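You operate a simulated robot arm through the tools that you are given. There is no shell and no other tool. Be economical: measure what you need, move in short steps, check, and stop when the job is done.

Carry out the task below with a simulated two-armed robot. There is one attempt and no reset: what you move stays moved.

## Task
Fold the wide carton shut, short flaps first.

It is judged by the outcome, as a careful person would: the job done as asked, and still so three seconds after it is handed in. It fails if anything else is knocked over, pushed out of place, dropped, spilled or broken. Flat cloth is picked up by pressing the open fingertips on it (5 to 10 N) and closing them slowly along it; thin cloth reads only 2 to 8 mm in the jaws.

## Robot
Two 7-joint arms with fingered hands on one trunk that stands fixed in place. Base frame: the origin is at the foot of the trunk, x ahead of it, y to its left, z up. Readings come in mm, degrees, newtons and seconds.
The left shoulder is at [200, 135, 970], the right one opposite. Payload 4 kg a hand.
The tool frame of a hand sits at the grasp point between the pads (the TCP): z along the fingers, y along the line on which they close. The tips reach 25 mm beyond it. Largest opening 88 mm; the body of the gripper starts 29 mm behind the TCP. The gripper is a hand of 4 fingers: y runs from the thumb to the fingers, the wrist lies at [-13, -106, -174] in the tool frame, and closing takes about 1.5 s.
Orientation is that of the tool frame in the base frame, as a unit quaternion [x, y, z, w]. With the fingers straight down and the wrist toward the robot, the tool's x, y and z point along [0, 1, 0], [1, 0, 0] and [0, 0, -1] of the base frame.

## Interface
- The arms move only by the tool nudge_tool. It takes "left_motion", "right_motion" or both (then of equal length, played together; a hand with none holds still); each is a list of rows, each a list of 6 numbers: the shift along the tool's x, y, z in mm, then the turn, a rotation vector about the tool's x, y, z in degrees. In form: [[tx, ty, tz, ax, ay, az], ...]. A call has 1 to 12 rows; each row is the pose to reach, as a shift and turn from the pose commanded when the call began, along the tool's axes at that moment. "left_grip" and "right_grip" are, for a hand that has rows, the closure in counts, from 0 (fully open) to 255 (shut), set as the call begins (left out, the last holds). Each row takes 0.2 s and may step no farther than 50 mm and 8.6 degrees from the row before; otherwise, or with a gripper value out of range, the whole call is refused. Where a pose cannot be reached the arm comes as near as it can. A force on the tool above 90 N (or 10 N above the force at the start of the call, whichever is more), or a blocked arm, ends the call early, and 0.2 s more pass. The fingers move at their own pace (about 153 mm/s each) and stop on an object; they squeeze with about 26 N. The grip force told is the motor's: it shows also when the fingers shut on nothing. Time passes only in rows, and 0.2 s behind the last, so rows that repeat a pose let the fingers close. It gives the time, the measured TCP pose, the force on the tool (base axes), the opening and the grip force at its end, in the units of the frame above (readings bear some noise), with the torque about the TCP (base axes, N m) and any sound that the robot's microphone picked up.
- Cameras (640 x 400 px; columns grow to the right, rows downward): "scene" is now at [143.8, -8.6, 1580.7]; the picture's right is [-0.12, -0.99, 0.00], its down [-0.63, 0.07, -0.77] and it looks along [0.76, -0.09, -0.64] (base axes); focal length 369 px, centre (320, 200). "left" rides on the left gripper at [-64, -83, -98] in its tool frame; the picture's right is [-0.62, -0.37, 0.69], its down [0.71, -0.63, 0.30] and it looks along [0.32, 0.68, 0.65] (tool axes); focal length 265 px, centre (320, 200). "right" rides on the right gripper at [64, -83, -98] in its tool frame; the picture's right is [-0.62, 0.37, -0.69], its down [-0.71, -0.63, 0.30] and it looks along [-0.32, 0.68, 0.65] (tool axes); focal length 265 px, centre (320, 200). There is no depth. A picture from a camera that has moved, and an enlarged one, comes with that camera's place and axes in the base frame and with its lens.
- snapshot(camera): a new picture of that camera. It takes no simulated time.
- lift_body(by): slides the trunk up (or, below 0, down) by that many mm; the arms and the scene camera ride with it, the base frame stays. It gives what a move gives, with no picture.
- finger_targets(index, middle, ring, thumb_bend, thumb_turn, hand): sets how far each is bent, from 0 (flat) to 100 (curled in); at 30 the hand is open as for a grip, at 70 the pads meet at the TCP. One left out holds its place. A second passes; each finger stops where it meets its share of the squeeze, and holds until it gets a number again. A gripper value or a shape takes the hand back. It gives what a move gives, with no picture; readings hold the bend of each and the force on the fingers (four entries, about 0 where the hand has none), thumb and palm. thumb_turn goes from beside the hand (0) to across from the fingers (100), as for a grip.
- preshape(shape, hand): the hand has 4 fingers and takes this shape, open, in about a second: jaw (thumb against the fingers, like two jaws); tri (thumb and two fingers); tip (a fingertip pinch); poke (one finger out to press); point (the index stretched); flat (the hand flat); cup (the hand cupped); fist (a fist). The gripper value then closes the fingers along that shape, each until it touches; the sizes above hold for jaw. It gives what a move gives, with no picture.
- pan_tilt(pan, tilt): turns the head with the scene camera to pan (to the left, within 97 degrees either way) and tilt (down, from -29 to 69), counted from straight ahead of the robot. It gives what a move gives.
- inspect(camera, box): a new picture of the part [left, top, right, bottom] of that camera's present view, enlarged. It takes no simulated time.
- job_done(): hands the job in; it is judged then, once.

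Go step by step. Nothing tells you positions but the pictures and the camera data: compare them with the known pose of the tool, close in by small moves and look again before you grip or let go. The budget is 120 turns and 78 pictures, counting those below and the enlarged ones. Unless the task says otherwise, let go and move clear before handing in, and close with one line.

The tools are called after ">>>" as name(argument=value, ...) on one line, values as JSON. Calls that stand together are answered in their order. nudge_tool: Moves the arms, as the interface text tells. Its arguments: {"type":"object","properties":{"left_motion":{"type":"array"},"left_grip":{"type":"number"},"right_motion":{"type":"array"},"right_grip":{"type":"number"}},"required":[]} The other tools are called the same way: lift_body (by) slides the trunk up or down; preshape (shape, hand) gives the hand a shape; finger_targets (index, middle, ring, thumb_bend, thumb_turn, hand) moves the fingers one by one; pan_tilt (pan, tilt) turns the head that bears the scene camera; snapshot (camera) takes a picture; inspect (camera, box) takes an enlarged picture of a part of a camera's view; job_done () hands the job in.

At the start:

```text
time: 0.0
left_tool_pos: [562.0, 304.6, 1157.4]
left_ee_rot: [0.707, 0.707, 0.0, 0.0]
left_force: [0.6, -0.2, 0.1]
left_ft_torque: [0.03, 0.0, -0.01]
left_opening: 87.9
left_gripper_force: 0.0
left_shape: jaw
left_bend: [30.0, 30.0, 30.0, 30.0, 98.0]
left_finger forces: [0.0, 0.1, 0.0, 0.0, 0.0, 0.0]
right_tool_pos: [604.8, -253.3, 1249.9]
right_ee_rot: [0.707, 0.707, 0.0, 0.0]
right_force: [0.3, 0.1, -0.6]
right_ft_torque: [-0.05, 0.02, -0.06]
right_opening: 87.6
right_gripper_force: 0.0
right_shape: jaw
right_bend: [30.0, 30.0, 30.0, 30.0, 98.0]
right_finger forces: [0.1, 0.0, 0.1, 0.1, 0.0, 0.1]
trunk travel left (down, up): [-575.0, 195.0]
head pan, tilt: [-6.6, 39.7]
```

scene: 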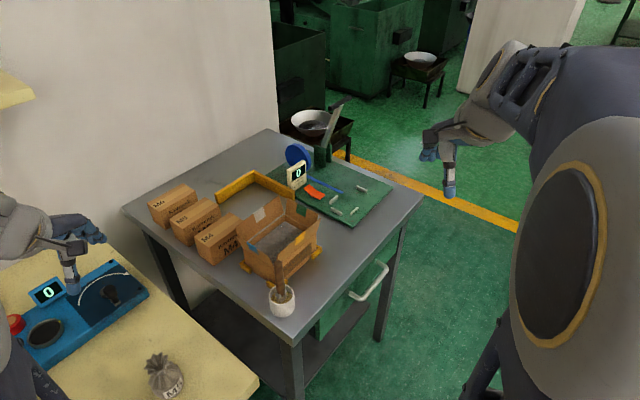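
right: 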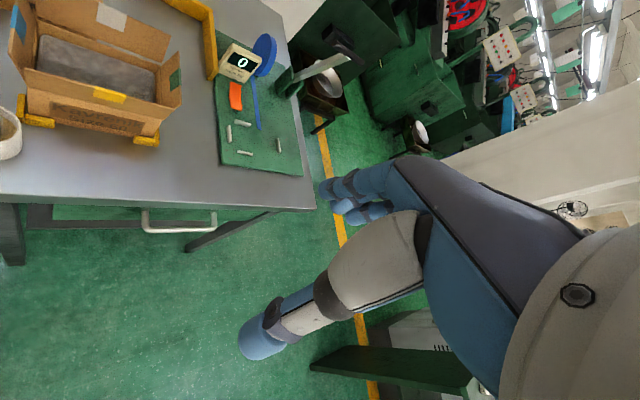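
left: 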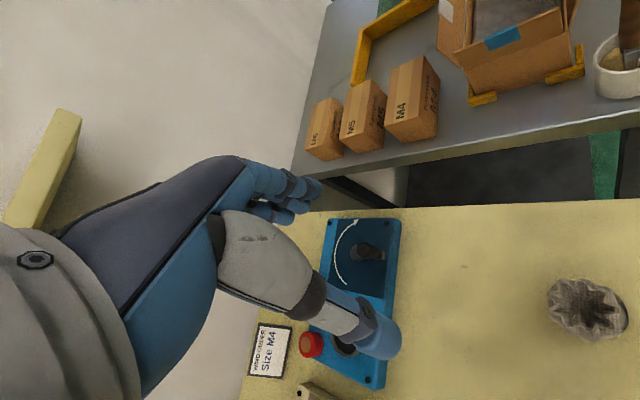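

I see a carton with four open flaps on the grey table, held by yellow corner stops. I'll look closer at it first.

>>> inspect(camera="scene", box=[200, 160, 360, 320])

>>> inspect(camera="right", box=[0, 0, 240, 170])

```text
2.50 times, centred on (280, 240) of scene
camera zoom: at [143.8, -8.6, 1580.7], right [-0.12, -0.99, 0.0], down [-0.63, 0.07, -0.77], along [0.76, -0.09, -0.64], focal length 924 px, centre (420, 100)
```

zoom: 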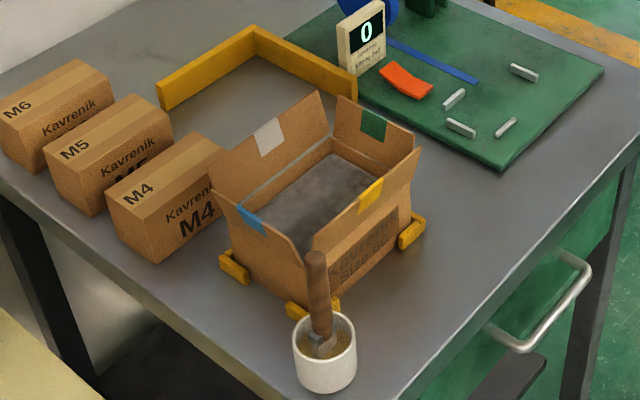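

```text
2.35 times, centred on (120, 85) of right
camera zoom: at [522.6, -189.5, 1348.3], right [0.37, -0.62, 0.69], down [-0.63, -0.71, -0.3], along [0.68, -0.32, -0.65], focal length 624 px, centre (791, 471)
```

zoom: 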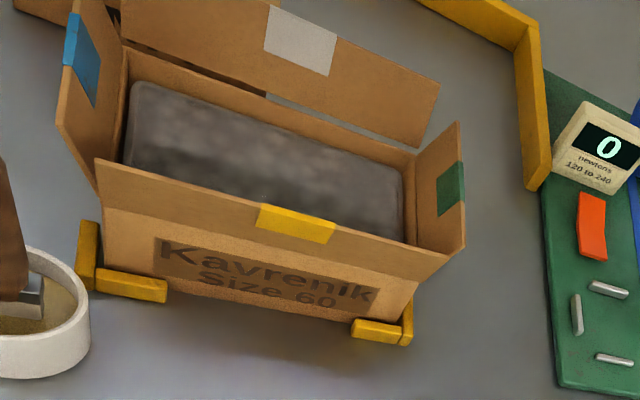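

>>> inspect(camera="scene", box=[230, 190, 330, 290])

>>> inspect(camera="left", box=[420, 0, 640, 137])

```text
4.00 times, centred on (280, 240) of scene
camera zoom: at [143.8, -8.6, 1580.7], right [-0.12, -0.99, 0.0], down [-0.63, 0.07, -0.77], along [0.76, -0.09, -0.64], focal length 1478 px, centre (480, 40)
```

zoom: 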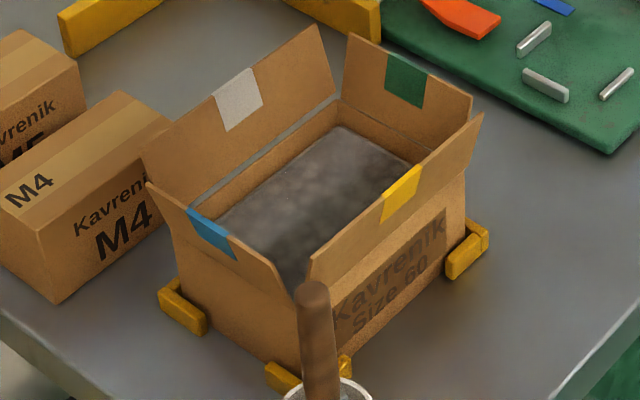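

```text
2.91 times, centred on (530, 68) of left
camera zoom: at [478.6, 240.3, 1256.8], right [-0.37, -0.62, -0.69], down [-0.63, 0.71, -0.3], along [0.68, 0.32, -0.65], focal length 772 px, centre (-291, 582)
```

zoom: 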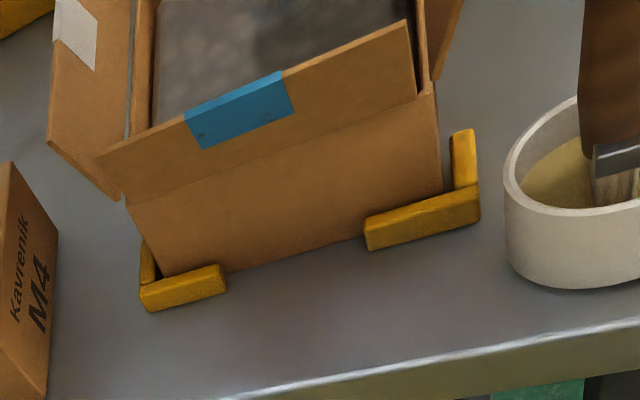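

The carton is turned about 45°, with its rim at about z 926 and corners near (699,26), (777,103), (885,3) and (807,-74). The flaps stand about 50 mm up. I'll bring both closed hands above, turned to line up with the carton.

>>> nudge_tool(left_motion=[[-26, 17, 0, 0, 0, 5.4], [-51, 34, 0, 0, 0, 10.8], [-77, 52, 0, 0, 0, 16.1], [-102, 69, 0, 0, 0, 21.5], [-128, 86, 0, 0, 0, 26.9], [-154, 103, 0, 0, 0, 32.3], [-180, 121, 0, 0, 0, 37.6], [-205, 138, 0, 0, 0, 43]], right_motion=[[15, 28, 12, 0, 0, -5.6], [31, 56, 23, 0, 0, -11.2], [46, 84, 35, 0, 0, -16.7], [61, 112, 46, 0, 0, -22.3], [77, 141, 58, 0, 0, -27.9], [92, 169, 70, 0, 0, -33.5], [108, 197, 81, 0, 0, -39], [123, 225, 93, 0, 0, -44.6]], left_grip=255, right_grip=255)

>>> snapshot(camera="scene")

>>> snapshot(camera="left")

>>> snapshot(camera="right")

```text
time: 1.8
left_tool_pos: [701.9, 101.4, 1156.7]
left_ee_rot: [0.917, 0.398, 0.0, 0.0]
left_force: [-0.2, -0.4, 0.2]
left_ft_torque: [-0.04, -0.01, 0.03]
left_opening: 0.0
left_gripper_force: 26.2
left_shape: jaw
left_bend: [70.0, 70.0, 70.0, 38.0, 100.0]
left_finger forces: [0.0, 0.0, 0.0, 0.0, 0.0, 0.1]
right_tool_pos: [830.5, -130.7, 1157.2]
right_ee_rot: [0.385, 0.923, 0.0, 0.001]
right_force: [0.2, -0.7, 0.8]
right_ft_torque: [0.02, -0.01, 0.03]
right_opening: 0.0
right_gripper_force: 26.0
right_shape: jaw
right_bend: [70.0, 70.0, 70.0, 38.0, 100.0]
right_finger forces: [0.1, 0.1, 0.1, 0.0, 0.1, 0.1]
trunk travel left (down, up): [-575.0, 195.0]
head pan, tilt: [-6.6, 39.7]
```

```text
70 pictures are left
camera scene: at [143.2, -8.5, 1580.8], right [-0.12, -0.99, 0.0], down [-0.63, 0.07, -0.77], along [0.77, -0.09, -0.64], focal length 369 px, centre (320, 200)
```

scene: 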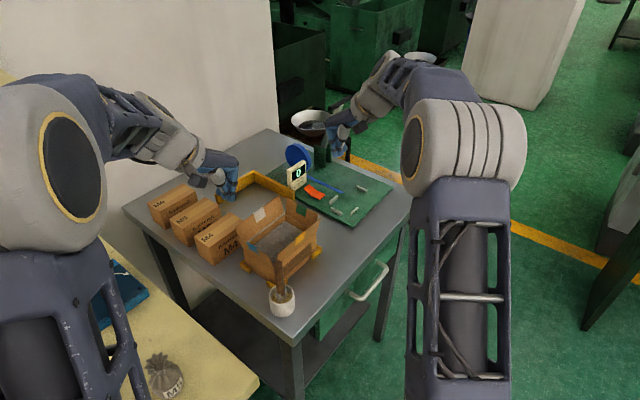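

```text
69 pictures are left
camera left: at [596.3, 111.0, 1256.1], right [-0.69, -0.2, -0.69], down [0.03, 0.95, -0.3], along [0.72, -0.23, -0.65], focal length 265 px, centre (320, 200)
```

left: 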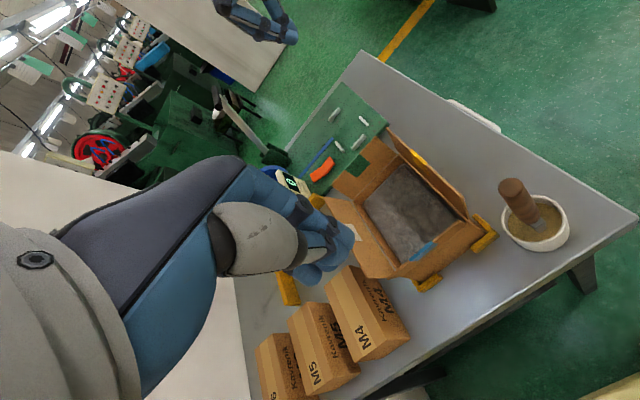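

```text
68 pictures are left
camera right: at [726.2, -143.6, 1255.3], right [0.7, -0.18, 0.69], down [0.05, -0.95, -0.3], along [0.71, 0.25, -0.65], focal length 265 px, centre (320, 200)
```

right: 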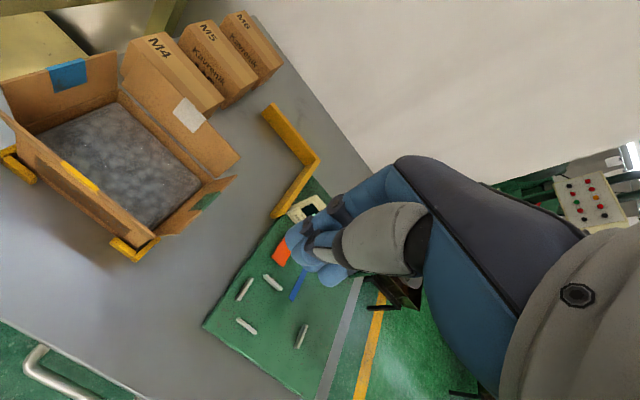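

The left hand hangs 50 mm outside the middle of the blue flap, clear of the pot. I'll lower it and push the blue flap inward.

>>> nudge_tool(left_motion=[[0, 0, 46, 0, 0, 0], [0, 0, 92, 0, 0, 0], [0, 0, 138, 0, 0, 0], [0, 0, 185, 0, 0, 0]])

>>> inspect(camera="scene", box=[200, 150, 360, 310])

>>> snapshot(camera="right")

```text
time: 2.8
left_tool_pos: [700.8, 99.3, 972.8]
left_ee_rot: [0.917, 0.4, 0.0, 0.0]
left_force: [-0.6, 0.4, -0.6]
left_ft_torque: [0.02, -0.01, 0.0]
left_opening: 0.0
left_gripper_force: 26.3
left_shape: jaw
left_bend: [70.0, 70.0, 70.0, 38.0, 100.0]
left_finger forces: [0.0, 0.0, 0.0, 0.0, 0.0, 0.1]
right_tool_pos: [831.1, -130.3, 1157.0]
right_ee_rot: [0.386, 0.923, 0.0, 0.0]
right_force: [-0.1, -0.1, 0.6]
right_ft_torque: [0.02, -0.01, 0.01]
right_opening: 0.1
right_gripper_force: 25.2
right_shape: jaw
right_bend: [70.0, 70.0, 70.0, 38.0, 100.0]
right_finger forces: [0.1, 0.1, 0.0, 0.0, 0.1, 0.0]
trunk travel left (down, up): [-575.0, 195.0]
head pan, tilt: [-6.6, 39.7]
```

```text
2.50 times, centred on (280, 230) of scene
camera zoom: at [143.5, -9.0, 1580.8], right [-0.12, -0.99, 0.0], down [-0.63, 0.07, -0.77], along [0.76, -0.09, -0.64], focal length 924 px, centre (420, 125)
```

zoom: 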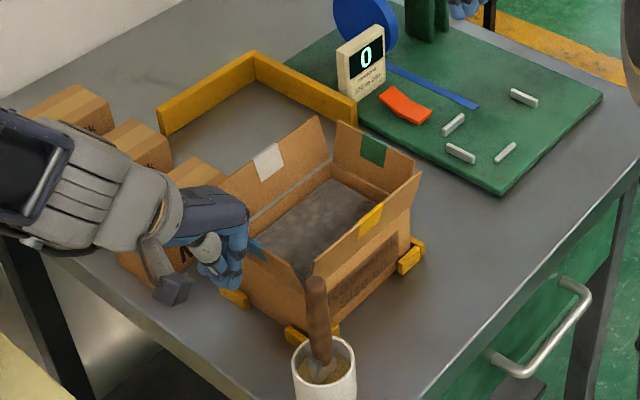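

```text
66 pictures are left
camera right: at [726.1, -144.0, 1255.1], right [0.7, -0.18, 0.69], down [0.05, -0.95, -0.3], along [0.71, 0.25, -0.65], focal length 265 px, centre (320, 200)
```

right: 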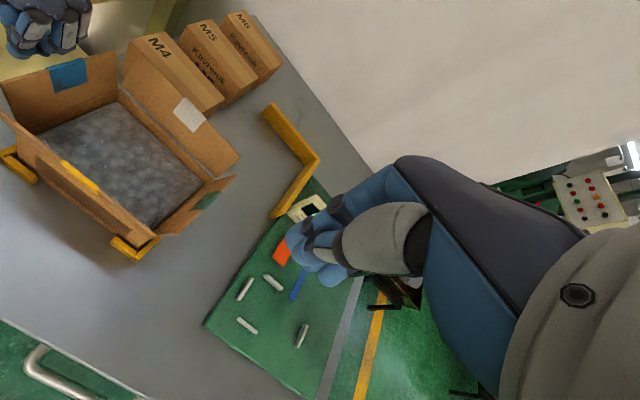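

The fingertips are beside the blue flap, so I'll push it inward gently.

>>> nudge_tool(left_motion=[[0, 12, 0, 0, 0, 0], [0, 24, 0, 0, 0, 0], [0, 36, 0, 0, 0, 0], [0, 46, 0, 0, 0, 0], [0, 56, 2, 0, 0, 0]])

>>> inspect(camera="scene", box=[230, 180, 330, 280])

>>> inspect(camera="right", box=[0, 0, 240, 270])

```text
time: 4.0
left_tool_pos: [740.9, 59.9, 971.2]
left_ee_rot: [0.917, 0.399, 0.0, 0.0]
left_force: [0.6, -0.4, -0.1]
left_ft_torque: [0.02, 0.06, -0.02]
left_opening: 0.3
left_gripper_force: 26.2
left_shape: jaw
left_bend: [70.0, 70.0, 70.0, 38.0, 100.0]
left_finger forces: [0.0, 0.0, 0.0, 0.0, 0.1, 0.1]
right_tool_pos: [831.3, -129.9, 1156.6]
right_ee_rot: [0.387, 0.922, -0.001, 0.001]
right_force: [-0.6, 0.1, 0.1]
right_ft_torque: [0.01, -0.03, 0.0]
right_opening: 0.0
right_gripper_force: 26.0
right_shape: jaw
right_bend: [70.0, 70.0, 70.0, 38.0, 100.0]
right_finger forces: [0.1, 0.0, 0.1, 0.1, 0.0, 0.0]
trunk travel left (down, up): [-575.0, 195.0]
head pan, tilt: [-6.6, 39.7]
```

```text
4.00 times, centred on (280, 230) of scene
camera zoom: at [143.8, -8.5, 1580.7], right [-0.12, -0.99, 0.0], down [-0.63, 0.07, -0.77], along [0.76, -0.09, -0.64], focal length 1478 px, centre (480, 80)
```

zoom: 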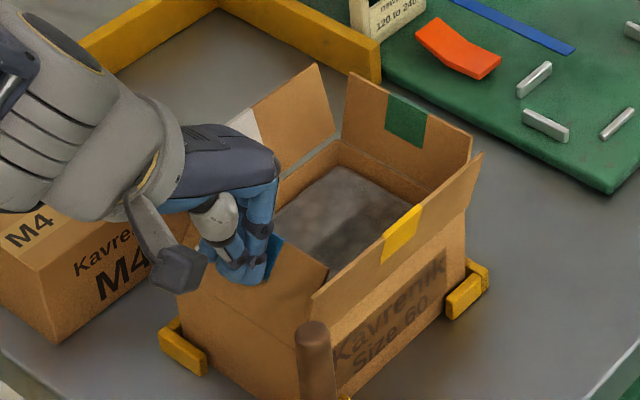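

```text
1.48 times, centred on (120, 135) of right
camera zoom: at [726.4, -143.5, 1255.0], right [0.7, -0.18, 0.69], down [0.05, -0.95, -0.3], along [0.71, 0.25, -0.65], focal length 393 px, centre (616, 296)
```

zoom: 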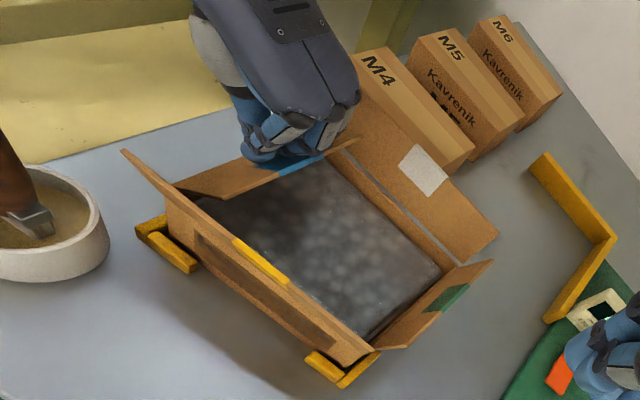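

The blue flap folds easily. I'll push further and press it flat.

>>> nudge_tool(left_motion=[[0, 10, 4, 0, 0, 0], [0, 18, 9, 0, 0, 0], [0, 20, 14, 0, 0, 0], [0, 20, 18, 0, 0, 0]])

>>> inspect(camera="right", box=[0, 0, 240, 270])

```text
time: 5.0
left_tool_pos: [757.2, 46.4, 954.8]
left_ee_rot: [0.917, 0.399, 0.001, 0.0]
left_force: [-0.4, -1.2, 5.0]
left_ft_torque: [0.0, -0.01, 0.0]
left_opening: 0.1
left_gripper_force: 25.8
left_shape: jaw
left_bend: [70.0, 70.0, 70.0, 38.0, 100.0]
left_finger forces: [0.0, 0.0, 0.0, 0.0, 0.1, 0.0]
right_tool_pos: [829.3, -129.5, 1155.9]
right_ee_rot: [0.386, 0.923, 0.0, 0.001]
right_force: [0.7, 0.4, -0.5]
right_ft_torque: [0.0, 0.01, 0.02]
right_opening: 0.3
right_gripper_force: 26.4
right_shape: jaw
right_bend: [70.0, 70.0, 70.0, 38.0, 100.0]
right_finger forces: [0.0, 0.0, 0.1, 0.0, 0.0, 0.1]
trunk travel left (down, up): [-575.0, 195.0]
head pan, tilt: [-6.6, 39.7]
```

```text
1.48 times, centred on (120, 135) of right
camera zoom: at [726.3, -143.7, 1255.2], right [0.7, -0.18, 0.69], down [0.05, -0.95, -0.3], along [0.71, 0.25, -0.65], focal length 393 px, centre (616, 296)
```

zoom: 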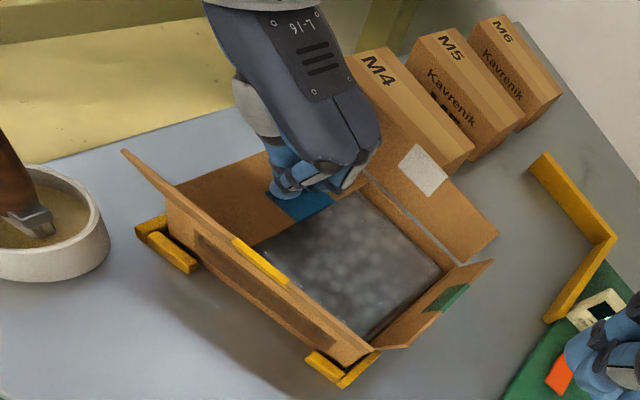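

Blue is flat under the left hand, which keeps holding it. Now the right hand goes outside the green flap.

>>> nudge_tool(right_motion=[[-4, 40, 20, 0, 0, 0], [-9, 80, 45, 0, 0, 0], [-9, 80, 92, 0, 0, 0], [-9, 80, 138, 0, 0, 0], [-9, 80, 180, 0, 0, 0]])

>>> inspect(camera="scene", box=[220, 150, 360, 290])

>>> snapshot(camera="left")

```text
time: 6.2
left_tool_pos: [756.6, 47.9, 954.1]
left_ee_rot: [0.917, 0.399, 0.0, 0.0]
left_force: [3.3, -2.7, 9.6]
left_ft_torque: [-0.01, -0.14, -0.04]
left_opening: 0.0
left_gripper_force: 25.7
left_shape: jaw
left_bend: [70.0, 70.0, 70.0, 39.0, 100.0]
left_finger forces: [0.1, 20.2, 0.0, 0.0, 0.0, 0.1]
right_tool_pos: [892.7, -79.1, 977.9]
right_ee_rot: [0.386, 0.922, 0.0, 0.0]
right_force: [-0.3, -0.3, -0.2]
right_ft_torque: [-0.02, 0.02, 0.02]
right_opening: 0.0
right_gripper_force: 25.9
right_shape: jaw
right_bend: [70.0, 70.0, 70.0, 38.0, 100.0]
right_finger forces: [0.1, 0.0, 0.0, 0.1, 0.1, 0.0]
trunk travel left (down, up): [-575.0, 195.0]
head pan, tilt: [-6.6, 39.7]
```

```text
2.86 times, centred on (290, 220) of scene
camera zoom: at [143.5, -8.6, 1580.9], right [-0.12, -0.99, 0.0], down [-0.63, 0.07, -0.77], along [0.76, -0.09, -0.64], focal length 1056 px, centre (406, 143)
```

zoom: 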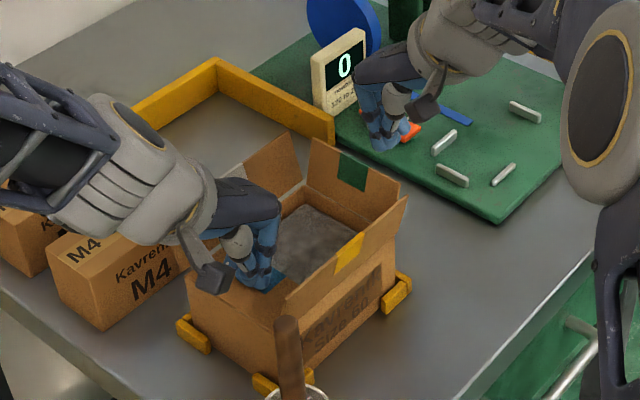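

```text
61 pictures are left
camera left: at [651.4, 57.0, 1053.1], right [-0.69, -0.2, -0.69], down [0.03, 0.95, -0.3], along [0.72, -0.23, -0.65], focal length 265 px, centre (320, 200)
```

left: 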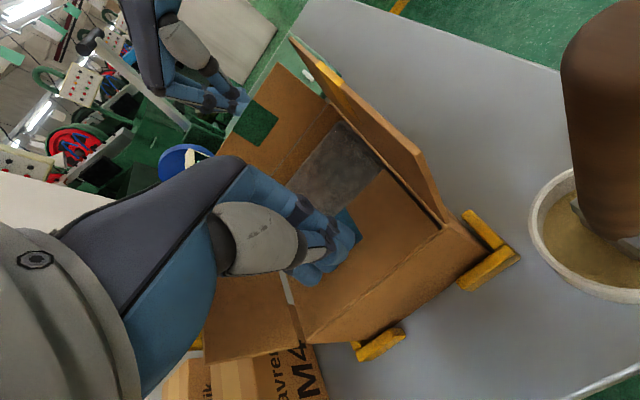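

The right hand is just beyond the green flap. I'll push it inward along tool +x.

>>> nudge_tool(right_motion=[[12, 0, 5, 0, 0, 0], [24, 0, 5, 0, 0, 0], [36, 0, 5, 0, 0, 0], [48, 0, 5, 0, 0, 0], [60, 0, 6, 0, 0, 0]])

>>> inspect(camera="scene", box=[220, 150, 360, 290])

```text
time: 7.4
left_tool_pos: [757.6, 46.2, 954.4]
left_ee_rot: [0.917, 0.398, 0.0, 0.001]
left_force: [4.3, -2.0, 12.1]
left_ft_torque: [0.02, -0.14, -0.02]
left_opening: 0.0
left_gripper_force: 25.5
left_shape: jaw
left_bend: [70.0, 70.0, 70.0, 39.0, 100.0]
left_finger forces: [0.0, 23.4, 0.0, 0.1, 0.0, 0.0]
right_tool_pos: [852.4, -37.1, 971.7]
right_ee_rot: [0.386, 0.923, -0.001, 0.001]
right_force: [-0.4, 0.3, 0.4]
right_ft_torque: [0.01, -0.02, 0.02]
right_opening: 0.0
right_gripper_force: 26.1
right_shape: jaw
right_bend: [70.0, 70.0, 70.0, 38.0, 100.0]
right_finger forces: [0.0, 0.1, 0.0, 0.1, 0.0, 0.1]
trunk travel left (down, up): [-575.0, 195.0]
head pan, tilt: [-6.6, 39.7]
```

```text
2.86 times, centred on (290, 220) of scene
camera zoom: at [143.7, -8.8, 1580.8], right [-0.12, -0.99, 0.0], down [-0.63, 0.07, -0.77], along [0.76, -0.09, -0.64], focal length 1056 px, centre (406, 143)
```

zoom: 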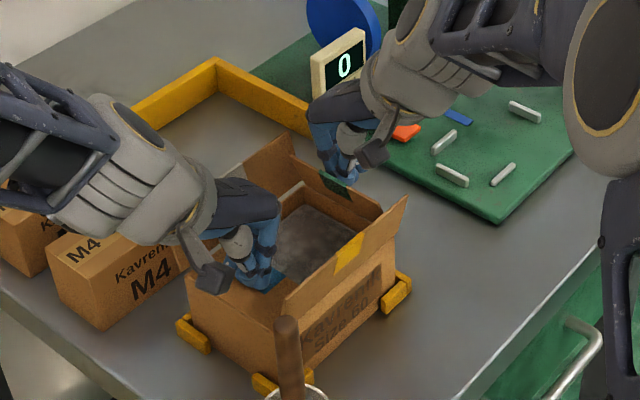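

Green is leaning in. I'll continue over and down.

>>> nudge_tool(right_motion=[[10, 0, 3, 0, 0, 0], [20, 0, 7, 0, 0, 0], [28, 0, 11, 0, 0, 0], [30, 0, 15, 0, 0, 0], [30, 0, 18, 0, 0, 0]])

>>> inspect(camera="scene", box=[220, 150, 360, 290])

```text
time: 8.6
left_tool_pos: [757.2, 48.2, 954.2]
left_ee_rot: [0.917, 0.398, 0.0, 0.0]
left_force: [5.2, -2.4, 11.9]
left_ft_torque: [0.0, -0.17, -0.03]
left_opening: 0.2
left_gripper_force: 26.2
left_shape: jaw
left_bend: [70.0, 70.0, 70.0, 39.0, 100.0]
left_finger forces: [0.1, 22.8, 0.0, 0.0, 0.1, 0.1]
right_tool_pos: [831.1, -16.4, 954.7]
right_ee_rot: [0.386, 0.923, 0.001, 0.001]
right_force: [-0.1, 2.5, 6.2]
right_ft_torque: [0.0, -0.04, 0.0]
right_opening: 0.0
right_gripper_force: 26.2
right_shape: jaw
right_bend: [70.0, 70.0, 70.0, 38.0, 100.0]
right_finger forces: [0.0, 17.8, 0.1, 0.0, 0.0, 0.1]
trunk travel left (down, up): [-575.0, 195.0]
head pan, tilt: [-6.6, 39.7]
```

```text
2.86 times, centred on (290, 220) of scene
camera zoom: at [143.5, -8.6, 1580.9], right [-0.12, -0.99, 0.0], down [-0.63, 0.07, -0.77], along [0.76, -0.09, -0.64], focal length 1056 px, centre (406, 143)
```

zoom: 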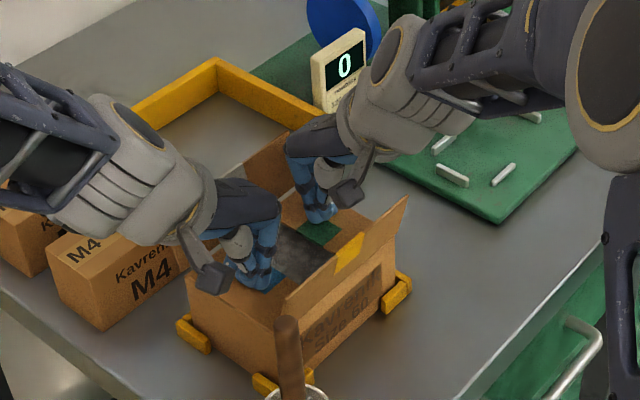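

Both short flaps are down. I'll lift the right hand straight up to see whether green stays.

>>> nudge_tool(right_motion=[[0, 0, -15, 0, 0, 0], [0, 0, -40, 0, 0, 0], [0, 0, -80, 0, 0, 0], [0, 0, -80, 0, 0, 0], [0, 0, -80, 0, 0, 0]])

>>> inspect(camera="scene", box=[220, 150, 360, 290])

```text
time: 9.8
left_tool_pos: [757.0, 48.5, 953.0]
left_ee_rot: [0.917, 0.399, 0.0, 0.0]
left_force: [3.4, -1.7, 13.0]
left_ft_torque: [0.03, -0.1, 0.0]
left_opening: 0.0
left_gripper_force: 25.8
left_shape: jaw
left_bend: [70.0, 70.0, 70.0, 39.0, 100.0]
left_finger forces: [0.0, 22.7, 0.0, 0.1, 0.0, 0.1]
right_tool_pos: [830.6, -17.0, 1031.5]
right_ee_rot: [0.386, 0.922, 0.0, 0.001]
right_force: [-0.4, 0.2, 0.3]
right_ft_torque: [-0.02, 0.03, -0.01]
right_opening: 0.0
right_gripper_force: 25.6
right_shape: jaw
right_bend: [70.0, 70.0, 70.0, 38.0, 100.0]
right_finger forces: [0.1, 0.0, 0.0, 0.0, 0.0, 0.1]
trunk travel left (down, up): [-575.0, 195.0]
head pan, tilt: [-6.6, 39.7]
```

```text
2.86 times, centred on (290, 220) of scene
camera zoom: at [143.6, -8.7, 1580.8], right [-0.12, -0.99, 0.0], down [-0.63, 0.07, -0.77], along [0.76, -0.09, -0.64], focal length 1056 px, centre (406, 143)
```

zoom: 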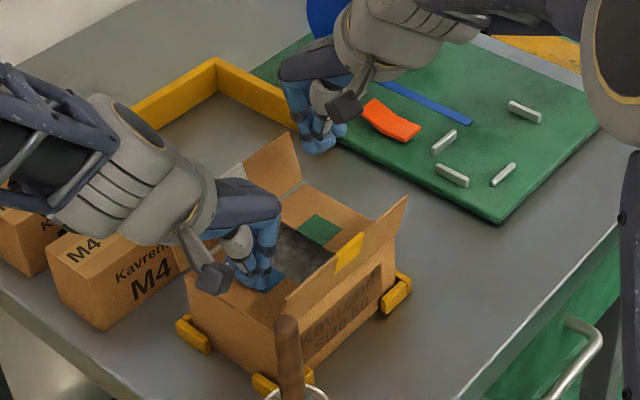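

Green stays down. Now I'll lift the left hand off blue and take the right hand around to outside the yellow flap.

>>> nudge_tool(left_motion=[[0, 0, -20, 0, 0, 0], [0, 0, -50, 0, 0, 0], [0, 0, -90, 0, 0, 0], [0, 0, -130, 0, 0, 0], [0, 0, -130, 0, 0, 0], [0, 0, -130, 0, 0, 0]], right_motion=[[0, -30, -30, 0, 0, 0], [0, -60, -40, 0, 0, 0], [0, -90, -40, 0, 0, 0], [0, -116, -40, 0, 0, 0], [25, -116, -40, 0, 0, 0], [48, -116, -40, 0, 0, 0]])

>>> inspect(camera="scene", box=[200, 150, 360, 310])

>>> snapshot(camera="right")

>>> snapshot(camera="left")

```text
time: 11.2
left_tool_pos: [756.2, 46.9, 1081.6]
left_ee_rot: [0.917, 0.399, 0.0, 0.001]
left_force: [-0.2, -0.7, 0.9]
left_ft_torque: [-0.02, 0.0, -0.01]
left_opening: 0.1
left_gripper_force: 26.1
left_shape: jaw
left_bend: [70.0, 70.0, 70.0, 39.0, 100.0]
left_finger forces: [0.0, 0.0, 0.0, 0.0, 0.1, 0.1]
right_tool_pos: [712.2, -63.3, 1074.3]
right_ee_rot: [0.386, 0.923, -0.002, -0.001]
right_force: [-0.5, 0.7, -0.4]
right_ft_torque: [0.0, 0.04, -0.01]
right_opening: 0.1
right_gripper_force: 25.4
right_shape: jaw
right_bend: [70.0, 70.0, 70.0, 38.0, 100.0]
right_finger forces: [0.1, 0.0, 0.0, 0.0, 0.1, 0.1]
trunk travel left (down, up): [-575.0, 195.0]
head pan, tilt: [-6.6, 39.7]
```

```text
2.50 times, centred on (280, 230) of scene
camera zoom: at [144.0, -8.8, 1580.7], right [-0.12, -0.99, 0.0], down [-0.63, 0.07, -0.77], along [0.76, -0.09, -0.64], focal length 924 px, centre (420, 125)
```

zoom: 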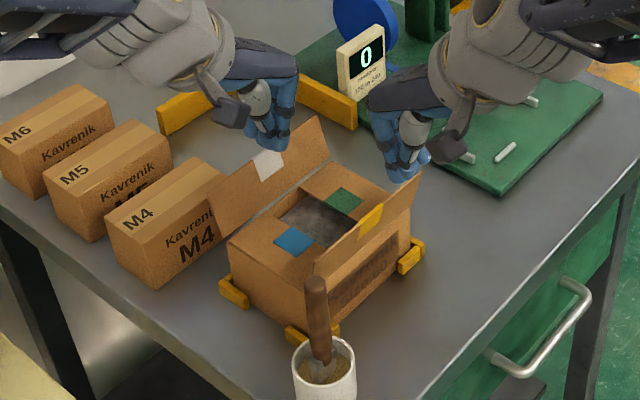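

```text
56 pictures are left
camera right: at [609.3, -76.9, 1173.4], right [0.7, -0.18, 0.69], down [0.05, -0.95, -0.3], along [0.71, 0.25, -0.65], focal length 265 px, centre (320, 200)
```

right: 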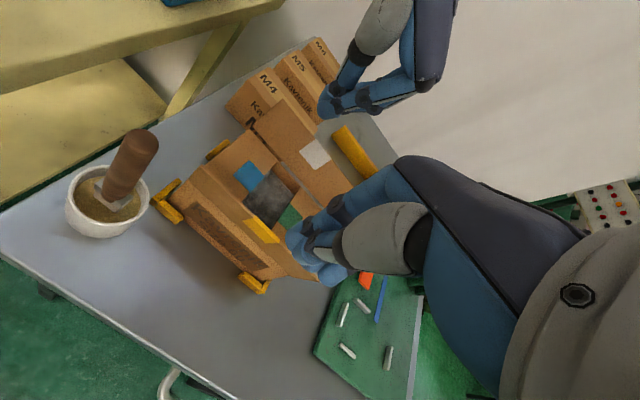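

```text
55 pictures are left
camera left: at [651.2, 57.0, 1180.9], right [-0.69, -0.2, -0.69], down [0.03, 0.95, -0.3], along [0.72, -0.23, -0.65], focal length 265 px, centre (320, 200)
```

left: 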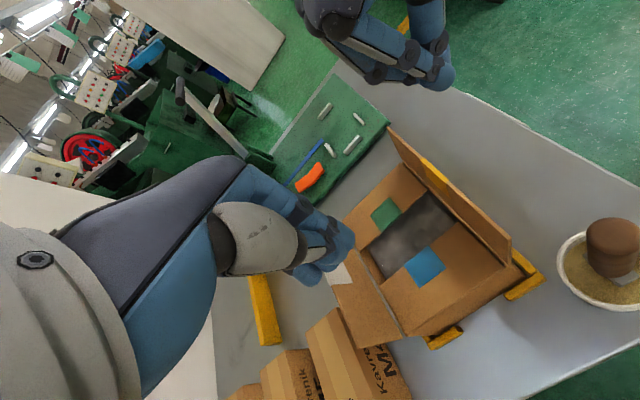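

Both short flaps stay flat. I'll lower the right hand outside yellow.

>>> nudge_tool(right_motion=[[0, 0, 35, 0, 0, 0], [0, 0, 70, 0, 0, 0], [0, 0, 104, 0, 0, 0]])

>>> inspect(camera="scene", box=[220, 170, 360, 310])

>>> snapshot(camera="left")

```text
time: 12.0
left_tool_pos: [757.3, 48.3, 1081.2]
left_ee_rot: [0.917, 0.399, 0.0, 0.0]
left_force: [-0.2, -0.2, 0.1]
left_ft_torque: [-0.01, -0.05, 0.01]
left_opening: 0.0
left_gripper_force: 26.3
left_shape: jaw
left_bend: [70.0, 70.0, 70.0, 39.0, 100.0]
left_finger forces: [0.0, 0.0, 0.0, 0.0, 0.1, 0.0]
right_tool_pos: [715.4, -64.5, 968.5]
right_ee_rot: [0.387, 0.922, -0.001, 0.0]
right_force: [-0.2, -0.2, 0.0]
right_ft_torque: [-0.02, 0.05, -0.04]
right_opening: 0.0
right_gripper_force: 25.8
right_shape: jaw
right_bend: [70.0, 70.0, 70.0, 39.0, 100.0]
right_finger forces: [0.0, 0.0, 0.0, 0.0, 0.0, 0.1]
trunk travel left (down, up): [-575.0, 195.0]
head pan, tilt: [-6.6, 39.7]
```

```text
2.86 times, centred on (290, 240) of scene
camera zoom: at [143.6, -8.5, 1580.8], right [-0.12, -0.99, 0.0], down [-0.63, 0.07, -0.77], along [0.76, -0.09, -0.64], focal length 1056 px, centre (406, 86)
```

zoom: 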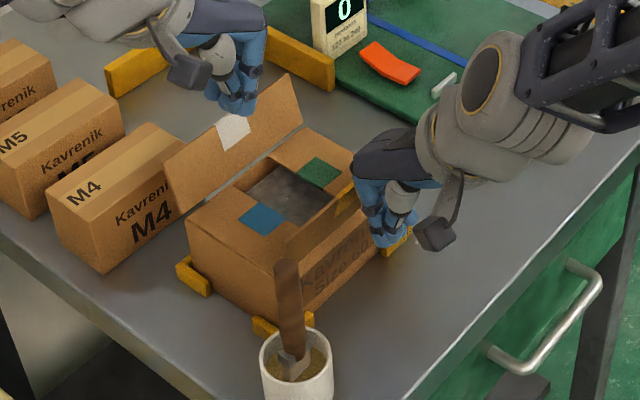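

```text
53 pictures are left
camera left: at [650.9, 57.3, 1181.0], right [-0.69, -0.2, -0.69], down [0.03, 0.95, -0.3], along [0.72, -0.23, -0.65], focal length 265 px, centre (320, 200)
```

left: 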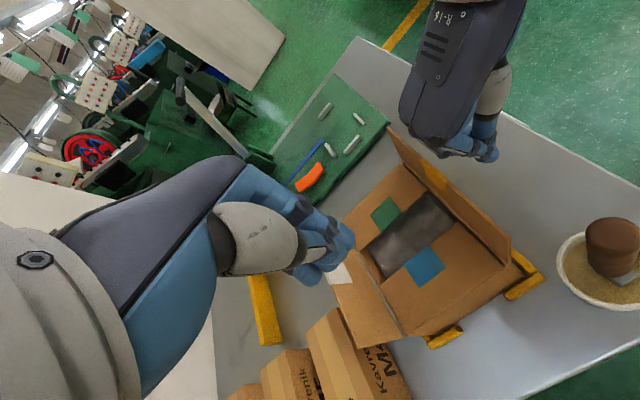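

>>> nudge_tool(right_motion=[[0, 12, 0, 0, 0, 0], [0, 24, 0, 0, 0, 0], [0, 36, 0, 0, 0, 0], [0, 48, 0, 0, 0, 0], [0, 58, 0, 0, 0, 0], [0, 68, 4, 0, 0, 0], [0, 76, 8, 0, 0, 0], [0, 80, 12, 0, 0, 0]])

>>> inspect(camera="scene", box=[220, 170, 360, 310])

>>> snapshot(camera="left")

```text
time: 13.8
left_tool_pos: [756.7, 46.7, 1082.1]
left_ee_rot: [0.917, 0.399, 0.0, 0.0]
left_force: [0.1, -0.2, -0.6]
left_ft_torque: [0.02, -0.01, -0.01]
left_opening: 0.0
left_gripper_force: 25.7
left_shape: jaw
left_bend: [70.0, 70.0, 70.0, 39.0, 100.0]
left_finger forces: [0.0, 0.1, 0.0, 0.1, 0.0, 0.1]
right_tool_pos: [771.2, -8.1, 957.9]
right_ee_rot: [0.385, 0.923, 0.001, 0.002]
right_force: [-2.0, -2.8, 11.0]
right_ft_torque: [-0.07, 0.04, -0.01]
right_opening: 0.0
right_gripper_force: 25.6
right_shape: jaw
right_bend: [70.0, 70.0, 70.0, 39.0, 100.0]
right_finger forces: [0.0, 18.9, 0.0, 0.0, 0.0, 0.0]
trunk travel left (down, up): [-575.0, 195.0]
head pan, tilt: [-6.6, 39.7]
```

```text
2.86 times, centred on (290, 240) of scene
camera zoom: at [143.4, -8.8, 1581.0], right [-0.12, -0.99, 0.0], down [-0.63, 0.07, -0.77], along [0.76, -0.09, -0.64], focal length 1056 px, centre (406, 86)
```

zoom: 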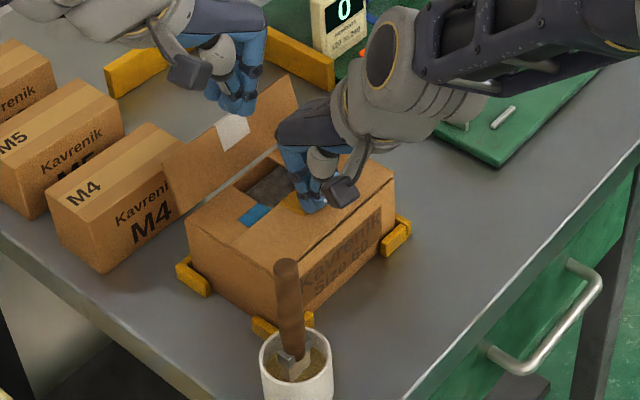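

```text
51 pictures are left
camera left: at [650.8, 57.1, 1181.3], right [-0.69, -0.2, -0.69], down [0.03, 0.95, -0.3], along [0.72, -0.23, -0.65], focal length 265 px, centre (320, 200)
```

left: 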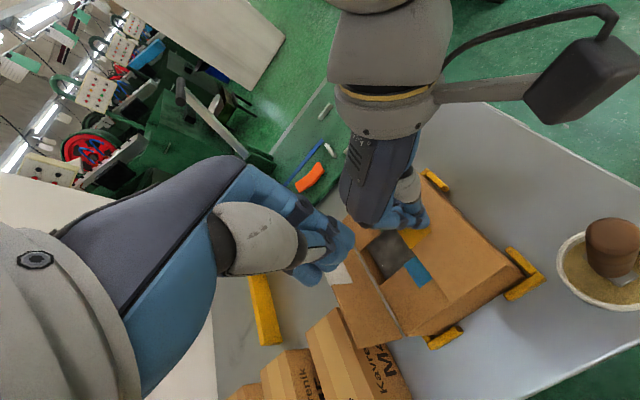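

Yellow is down. I'll retreat the right hand up and away, and take the left hand outside the white flap.

>>> nudge_tool(left_motion=[[40, 0, 0, 0, 0, 0], [80, 0, 0, 0, 0, 0], [119, 0, 0, 0, 0, 0], [119, 27, 0, 0, 0, 0], [119, 53, 0, 0, 0, 0], [119, 53, 0, 0, 0, 0]], right_motion=[[0, 0, -15, 0, 0, 0], [0, -30, -45, 0, 0, 0], [0, -65, -80, 0, 0, 0], [0, -100, -110, 0, 0, 0], [0, -130, -120, 0, 0, 0], [0, -130, -120, 0, 0, 0]])

>>> inspect(camera="scene", box=[200, 150, 360, 310])

>>> snapshot(camera="right")

```text
time: 15.2
left_tool_pos: [874.2, 99.4, 1082.6]
left_ee_rot: [0.917, 0.399, 0.001, 0.001]
left_force: [-0.1, 0.1, -0.4]
left_ft_torque: [0.0, 0.02, 0.02]
left_opening: 0.0
left_gripper_force: 25.8
left_shape: jaw
left_bend: [70.0, 70.0, 70.0, 39.0, 100.0]
left_finger forces: [0.0, 0.0, 0.0, 0.1, 0.0, 0.1]
right_tool_pos: [680.1, -96.2, 1075.8]
right_ee_rot: [0.386, 0.923, 0.0, 0.0]
right_force: [-0.4, 0.7, 0.1]
right_ft_torque: [0.01, -0.01, 0.02]
right_opening: 0.0
right_gripper_force: 25.8
right_shape: jaw
right_bend: [70.0, 70.0, 70.0, 39.0, 100.0]
right_finger forces: [0.0, 0.1, 0.0, 0.0, 0.1, 0.0]
trunk travel left (down, up): [-575.0, 195.0]
head pan, tilt: [-6.6, 39.7]
```

```text
2.50 times, centred on (280, 230) of scene
camera zoom: at [143.8, -8.6, 1580.7], right [-0.12, -0.99, 0.0], down [-0.63, 0.07, -0.77], along [0.76, -0.09, -0.64], focal length 924 px, centre (420, 125)
```

zoom: 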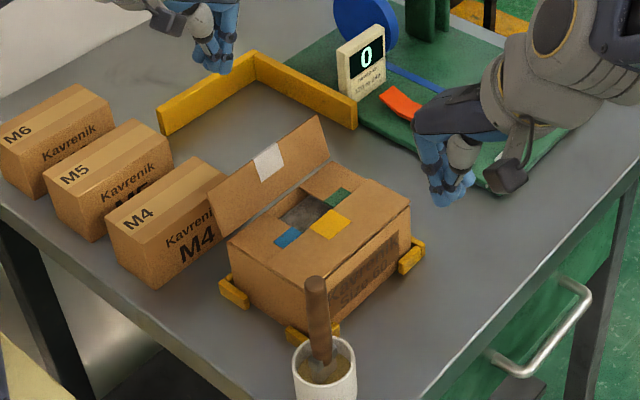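

```text
49 pictures are left
camera right: at [575.9, -109.5, 1174.9], right [0.7, -0.18, 0.69], down [0.05, -0.95, -0.3], along [0.71, 0.25, -0.65], focal length 265 px, centre (320, 200)
```

right: 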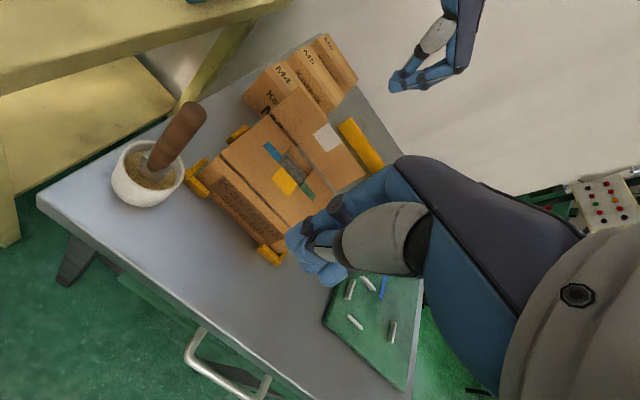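

Three flaps are closed and staying. I'll lower the left hand outside the white flap.

>>> nudge_tool(left_motion=[[12, 0, 30, 0, 0, 0], [12, 0, 70, 0, 0, 0], [12, 0, 110, 0, 0, 0], [12, 0, 110, 0, 0, 0]])

>>> inspect(camera="scene", box=[200, 150, 360, 310])

>>> inspect(camera="right", box=[180, 0, 480, 240])

```text
time: 16.2
left_tool_pos: [881.3, 105.6, 972.2]
left_ee_rot: [0.917, 0.399, 0.0, 0.0]
left_force: [-0.2, 0.2, -0.2]
left_ft_torque: [-0.03, 0.02, -0.02]
left_opening: 0.0
left_gripper_force: 25.9
left_shape: jaw
left_bend: [70.0, 70.0, 70.0, 39.0, 100.0]
left_finger forces: [0.1, 0.0, 0.0, 0.0, 0.1, 0.1]
right_tool_pos: [679.2, -96.2, 1075.7]
right_ee_rot: [0.385, 0.923, 0.001, 0.0]
right_force: [-0.3, -0.5, -0.4]
right_ft_torque: [0.01, 0.0, 0.04]
right_opening: 0.2
right_gripper_force: 26.2
right_shape: jaw
right_bend: [70.0, 70.0, 70.0, 39.0, 100.0]
right_finger forces: [0.1, 0.0, 0.0, 0.0, 0.1, 0.0]
trunk travel left (down, up): [-575.0, 195.0]
head pan, tilt: [-6.6, 39.7]
```

```text
2.50 times, centred on (280, 230) of scene
camera zoom: at [143.8, -8.7, 1580.7], right [-0.12, -0.99, 0.0], down [-0.63, 0.07, -0.77], along [0.76, -0.09, -0.64], focal length 924 px, centre (420, 125)
```

zoom: 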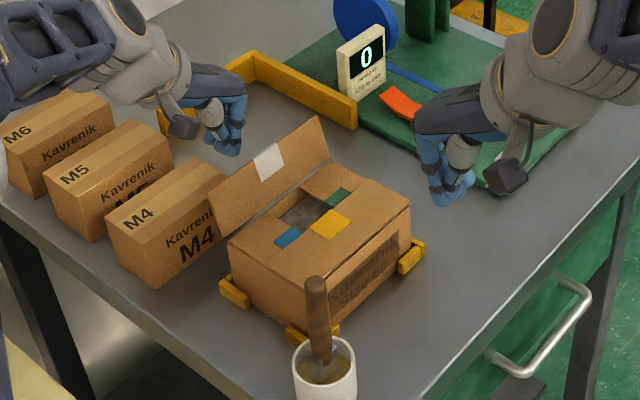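

```text
1.67 times, centred on (330, 120) of right
camera zoom: at [576.2, -109.4, 1174.7], right [0.7, -0.18, 0.69], down [0.05, -0.95, -0.3], along [0.71, 0.25, -0.65], focal length 442 px, centre (303, 333)
```

zoom: 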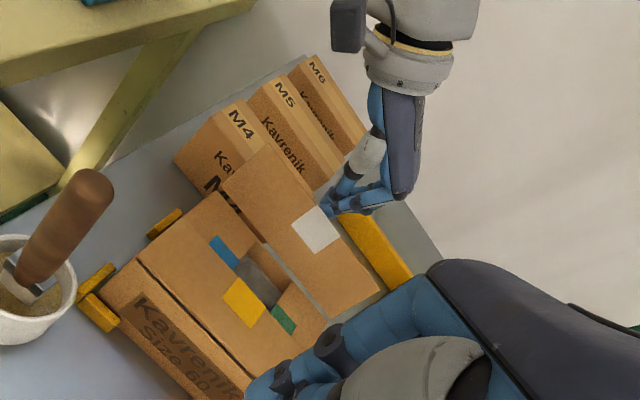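

Clear of everything, so I'll push the white flap over.

>>> nudge_tool(left_motion=[[-15, 0, 0, 0, 0, 0], [-30, 0, 0, 0, 0, 0], [-43, 0, 0, 0, 0, 0], [-55, 0, 0, 0, 0, 0], [-66, 0, 0, 0, 0, 0], [-76, 0, 3, 0, 0, 0], [-85, 0, 7, 0, 0, 0], [-92, 0, 11, 0, 0, 0], [-93, 0, 14, 0, 0, 0]])

>>> inspect(camera="scene", box=[200, 150, 360, 310])

>>> inspect(camera="right", box=[180, 0, 480, 240])

```text
time: 18.2
left_tool_pos: [820.8, 38.2, 959.0]
left_ee_rot: [0.917, 0.399, 0.0, 0.001]
left_force: [0.1, -0.3, 0.2]
left_ft_torque: [-0.01, -0.01, -0.01]
left_opening: 0.0
left_gripper_force: 25.9
left_shape: jaw
left_bend: [70.0, 70.0, 70.0, 40.0, 100.0]
left_finger forces: [0.0, 0.0, 0.0, 0.0, 0.0, 0.0]
right_tool_pos: [680.7, -96.5, 1076.9]
right_ee_rot: [0.386, 0.922, 0.0, 0.0]
right_force: [0.0, -0.3, 0.0]
right_ft_torque: [-0.04, -0.01, 0.01]
right_opening: 0.0
right_gripper_force: 26.0
right_shape: jaw
right_bend: [70.0, 70.0, 70.0, 39.0, 100.0]
right_finger forces: [0.0, 0.0, 0.0, 0.1, 0.0, 0.0]
trunk travel left (down, up): [-575.0, 195.0]
head pan, tilt: [-6.6, 39.7]
```

```text
2.50 times, centred on (280, 230) of scene
camera zoom: at [143.8, -8.6, 1580.7], right [-0.12, -0.99, 0.0], down [-0.63, 0.07, -0.77], along [0.76, -0.09, -0.64], focal length 924 px, centre (420, 125)
```

zoom: 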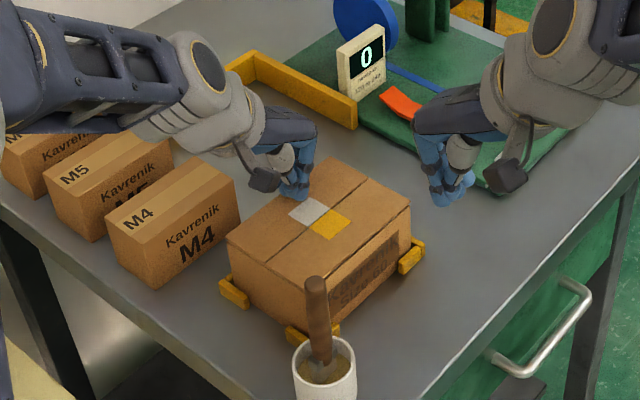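

```text
1.67 times, centred on (330, 120) of right
camera zoom: at [576.2, -109.4, 1174.7], right [0.7, -0.18, 0.69], down [0.05, -0.95, -0.3], along [0.71, 0.25, -0.65], focal length 442 px, centre (303, 333)
```

zoom: 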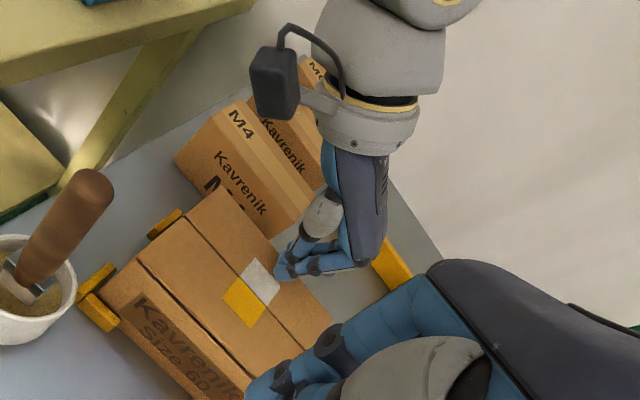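

All flaps are over. I'll press white down gently and then lift away to check.

>>> nudge_tool(left_motion=[[-10, 0, 0, 0, 0, 0], [-18, 0, 2, 0, 0, 0], [-18, 0, 5, 0, 0, 0], [-18, 0, 7, 0, 0, 0], [-18, 0, 7, 0, 0, 0]])

>>> nudge_tool(left_motion=[[-18, 0, -20, 0, 0, 0], [-18, 0, -60, 0, 0, 0], [0, 0, -110, 0, 0, 0], [30, -30, -130, 0, 0, 0], [60, -60, -140, 0, 0, 0], [60, -60, -140, 0, 0, 0]])

>>> inspect(camera="scene", box=[220, 180, 340, 300])

>>> inspect(camera="right", box=[80, 60, 400, 300])

```text
time: 19.4
left_tool_pos: [810.7, 24.1, 956.9]
left_ee_rot: [0.917, 0.4, 0.005, 0.002]
left_force: [2.2, -2.2, 40.3]
left_ft_torque: [-0.12, -0.07, -0.03]
left_opening: 0.1
left_gripper_force: 26.0
left_shape: jaw
left_bend: [70.0, 70.0, 70.0, 39.0, 100.0]
left_finger forces: [46.4, 21.9, 0.0, 0.1, 0.0, 0.0]
right_tool_pos: [679.0, -96.7, 1077.5]
right_ee_rot: [0.386, 0.922, 0.0, 0.0]
right_force: [-0.2, 0.0, 0.2]
right_ft_torque: [-0.01, -0.01, -0.02]
right_opening: 0.0
right_gripper_force: 25.4
right_shape: jaw
right_bend: [70.0, 70.0, 70.0, 39.0, 100.0]
right_finger forces: [0.0, 0.0, 0.1, 0.0, 0.0, 0.0]
trunk travel left (down, up): [-575.0, 195.0]
head pan, tilt: [-6.6, 39.7]
```

```text
refused: row 3 steps farther than a row can; nothing moved
```

```text
3.33 times, centred on (280, 240) of scene
camera zoom: at [142.6, -8.8, 1581.4], right [-0.12, -0.99, 0.0], down [-0.63, 0.07, -0.77], along [0.77, -0.09, -0.64], focal length 1232 px, centre (453, 67)
```

zoom: 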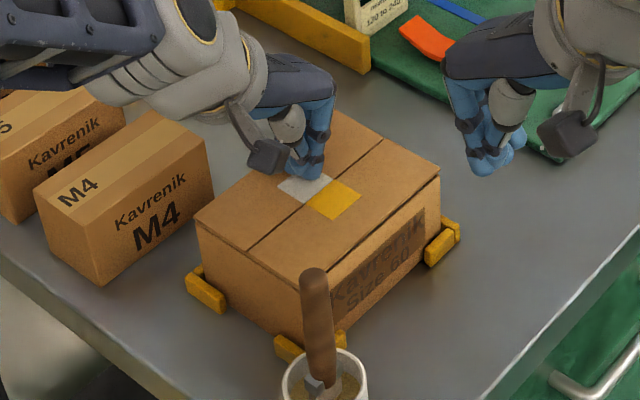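

```text
1.67 times, centred on (240, 180) of right
camera zoom: at [575.3, -109.6, 1175.7], right [0.7, -0.18, 0.69], down [0.05, -0.95, -0.3], along [0.71, 0.25, -0.65], focal length 442 px, centre (453, 233)
```

zoom: 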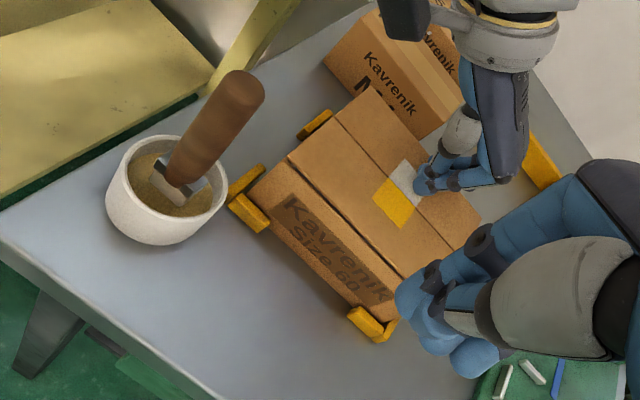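

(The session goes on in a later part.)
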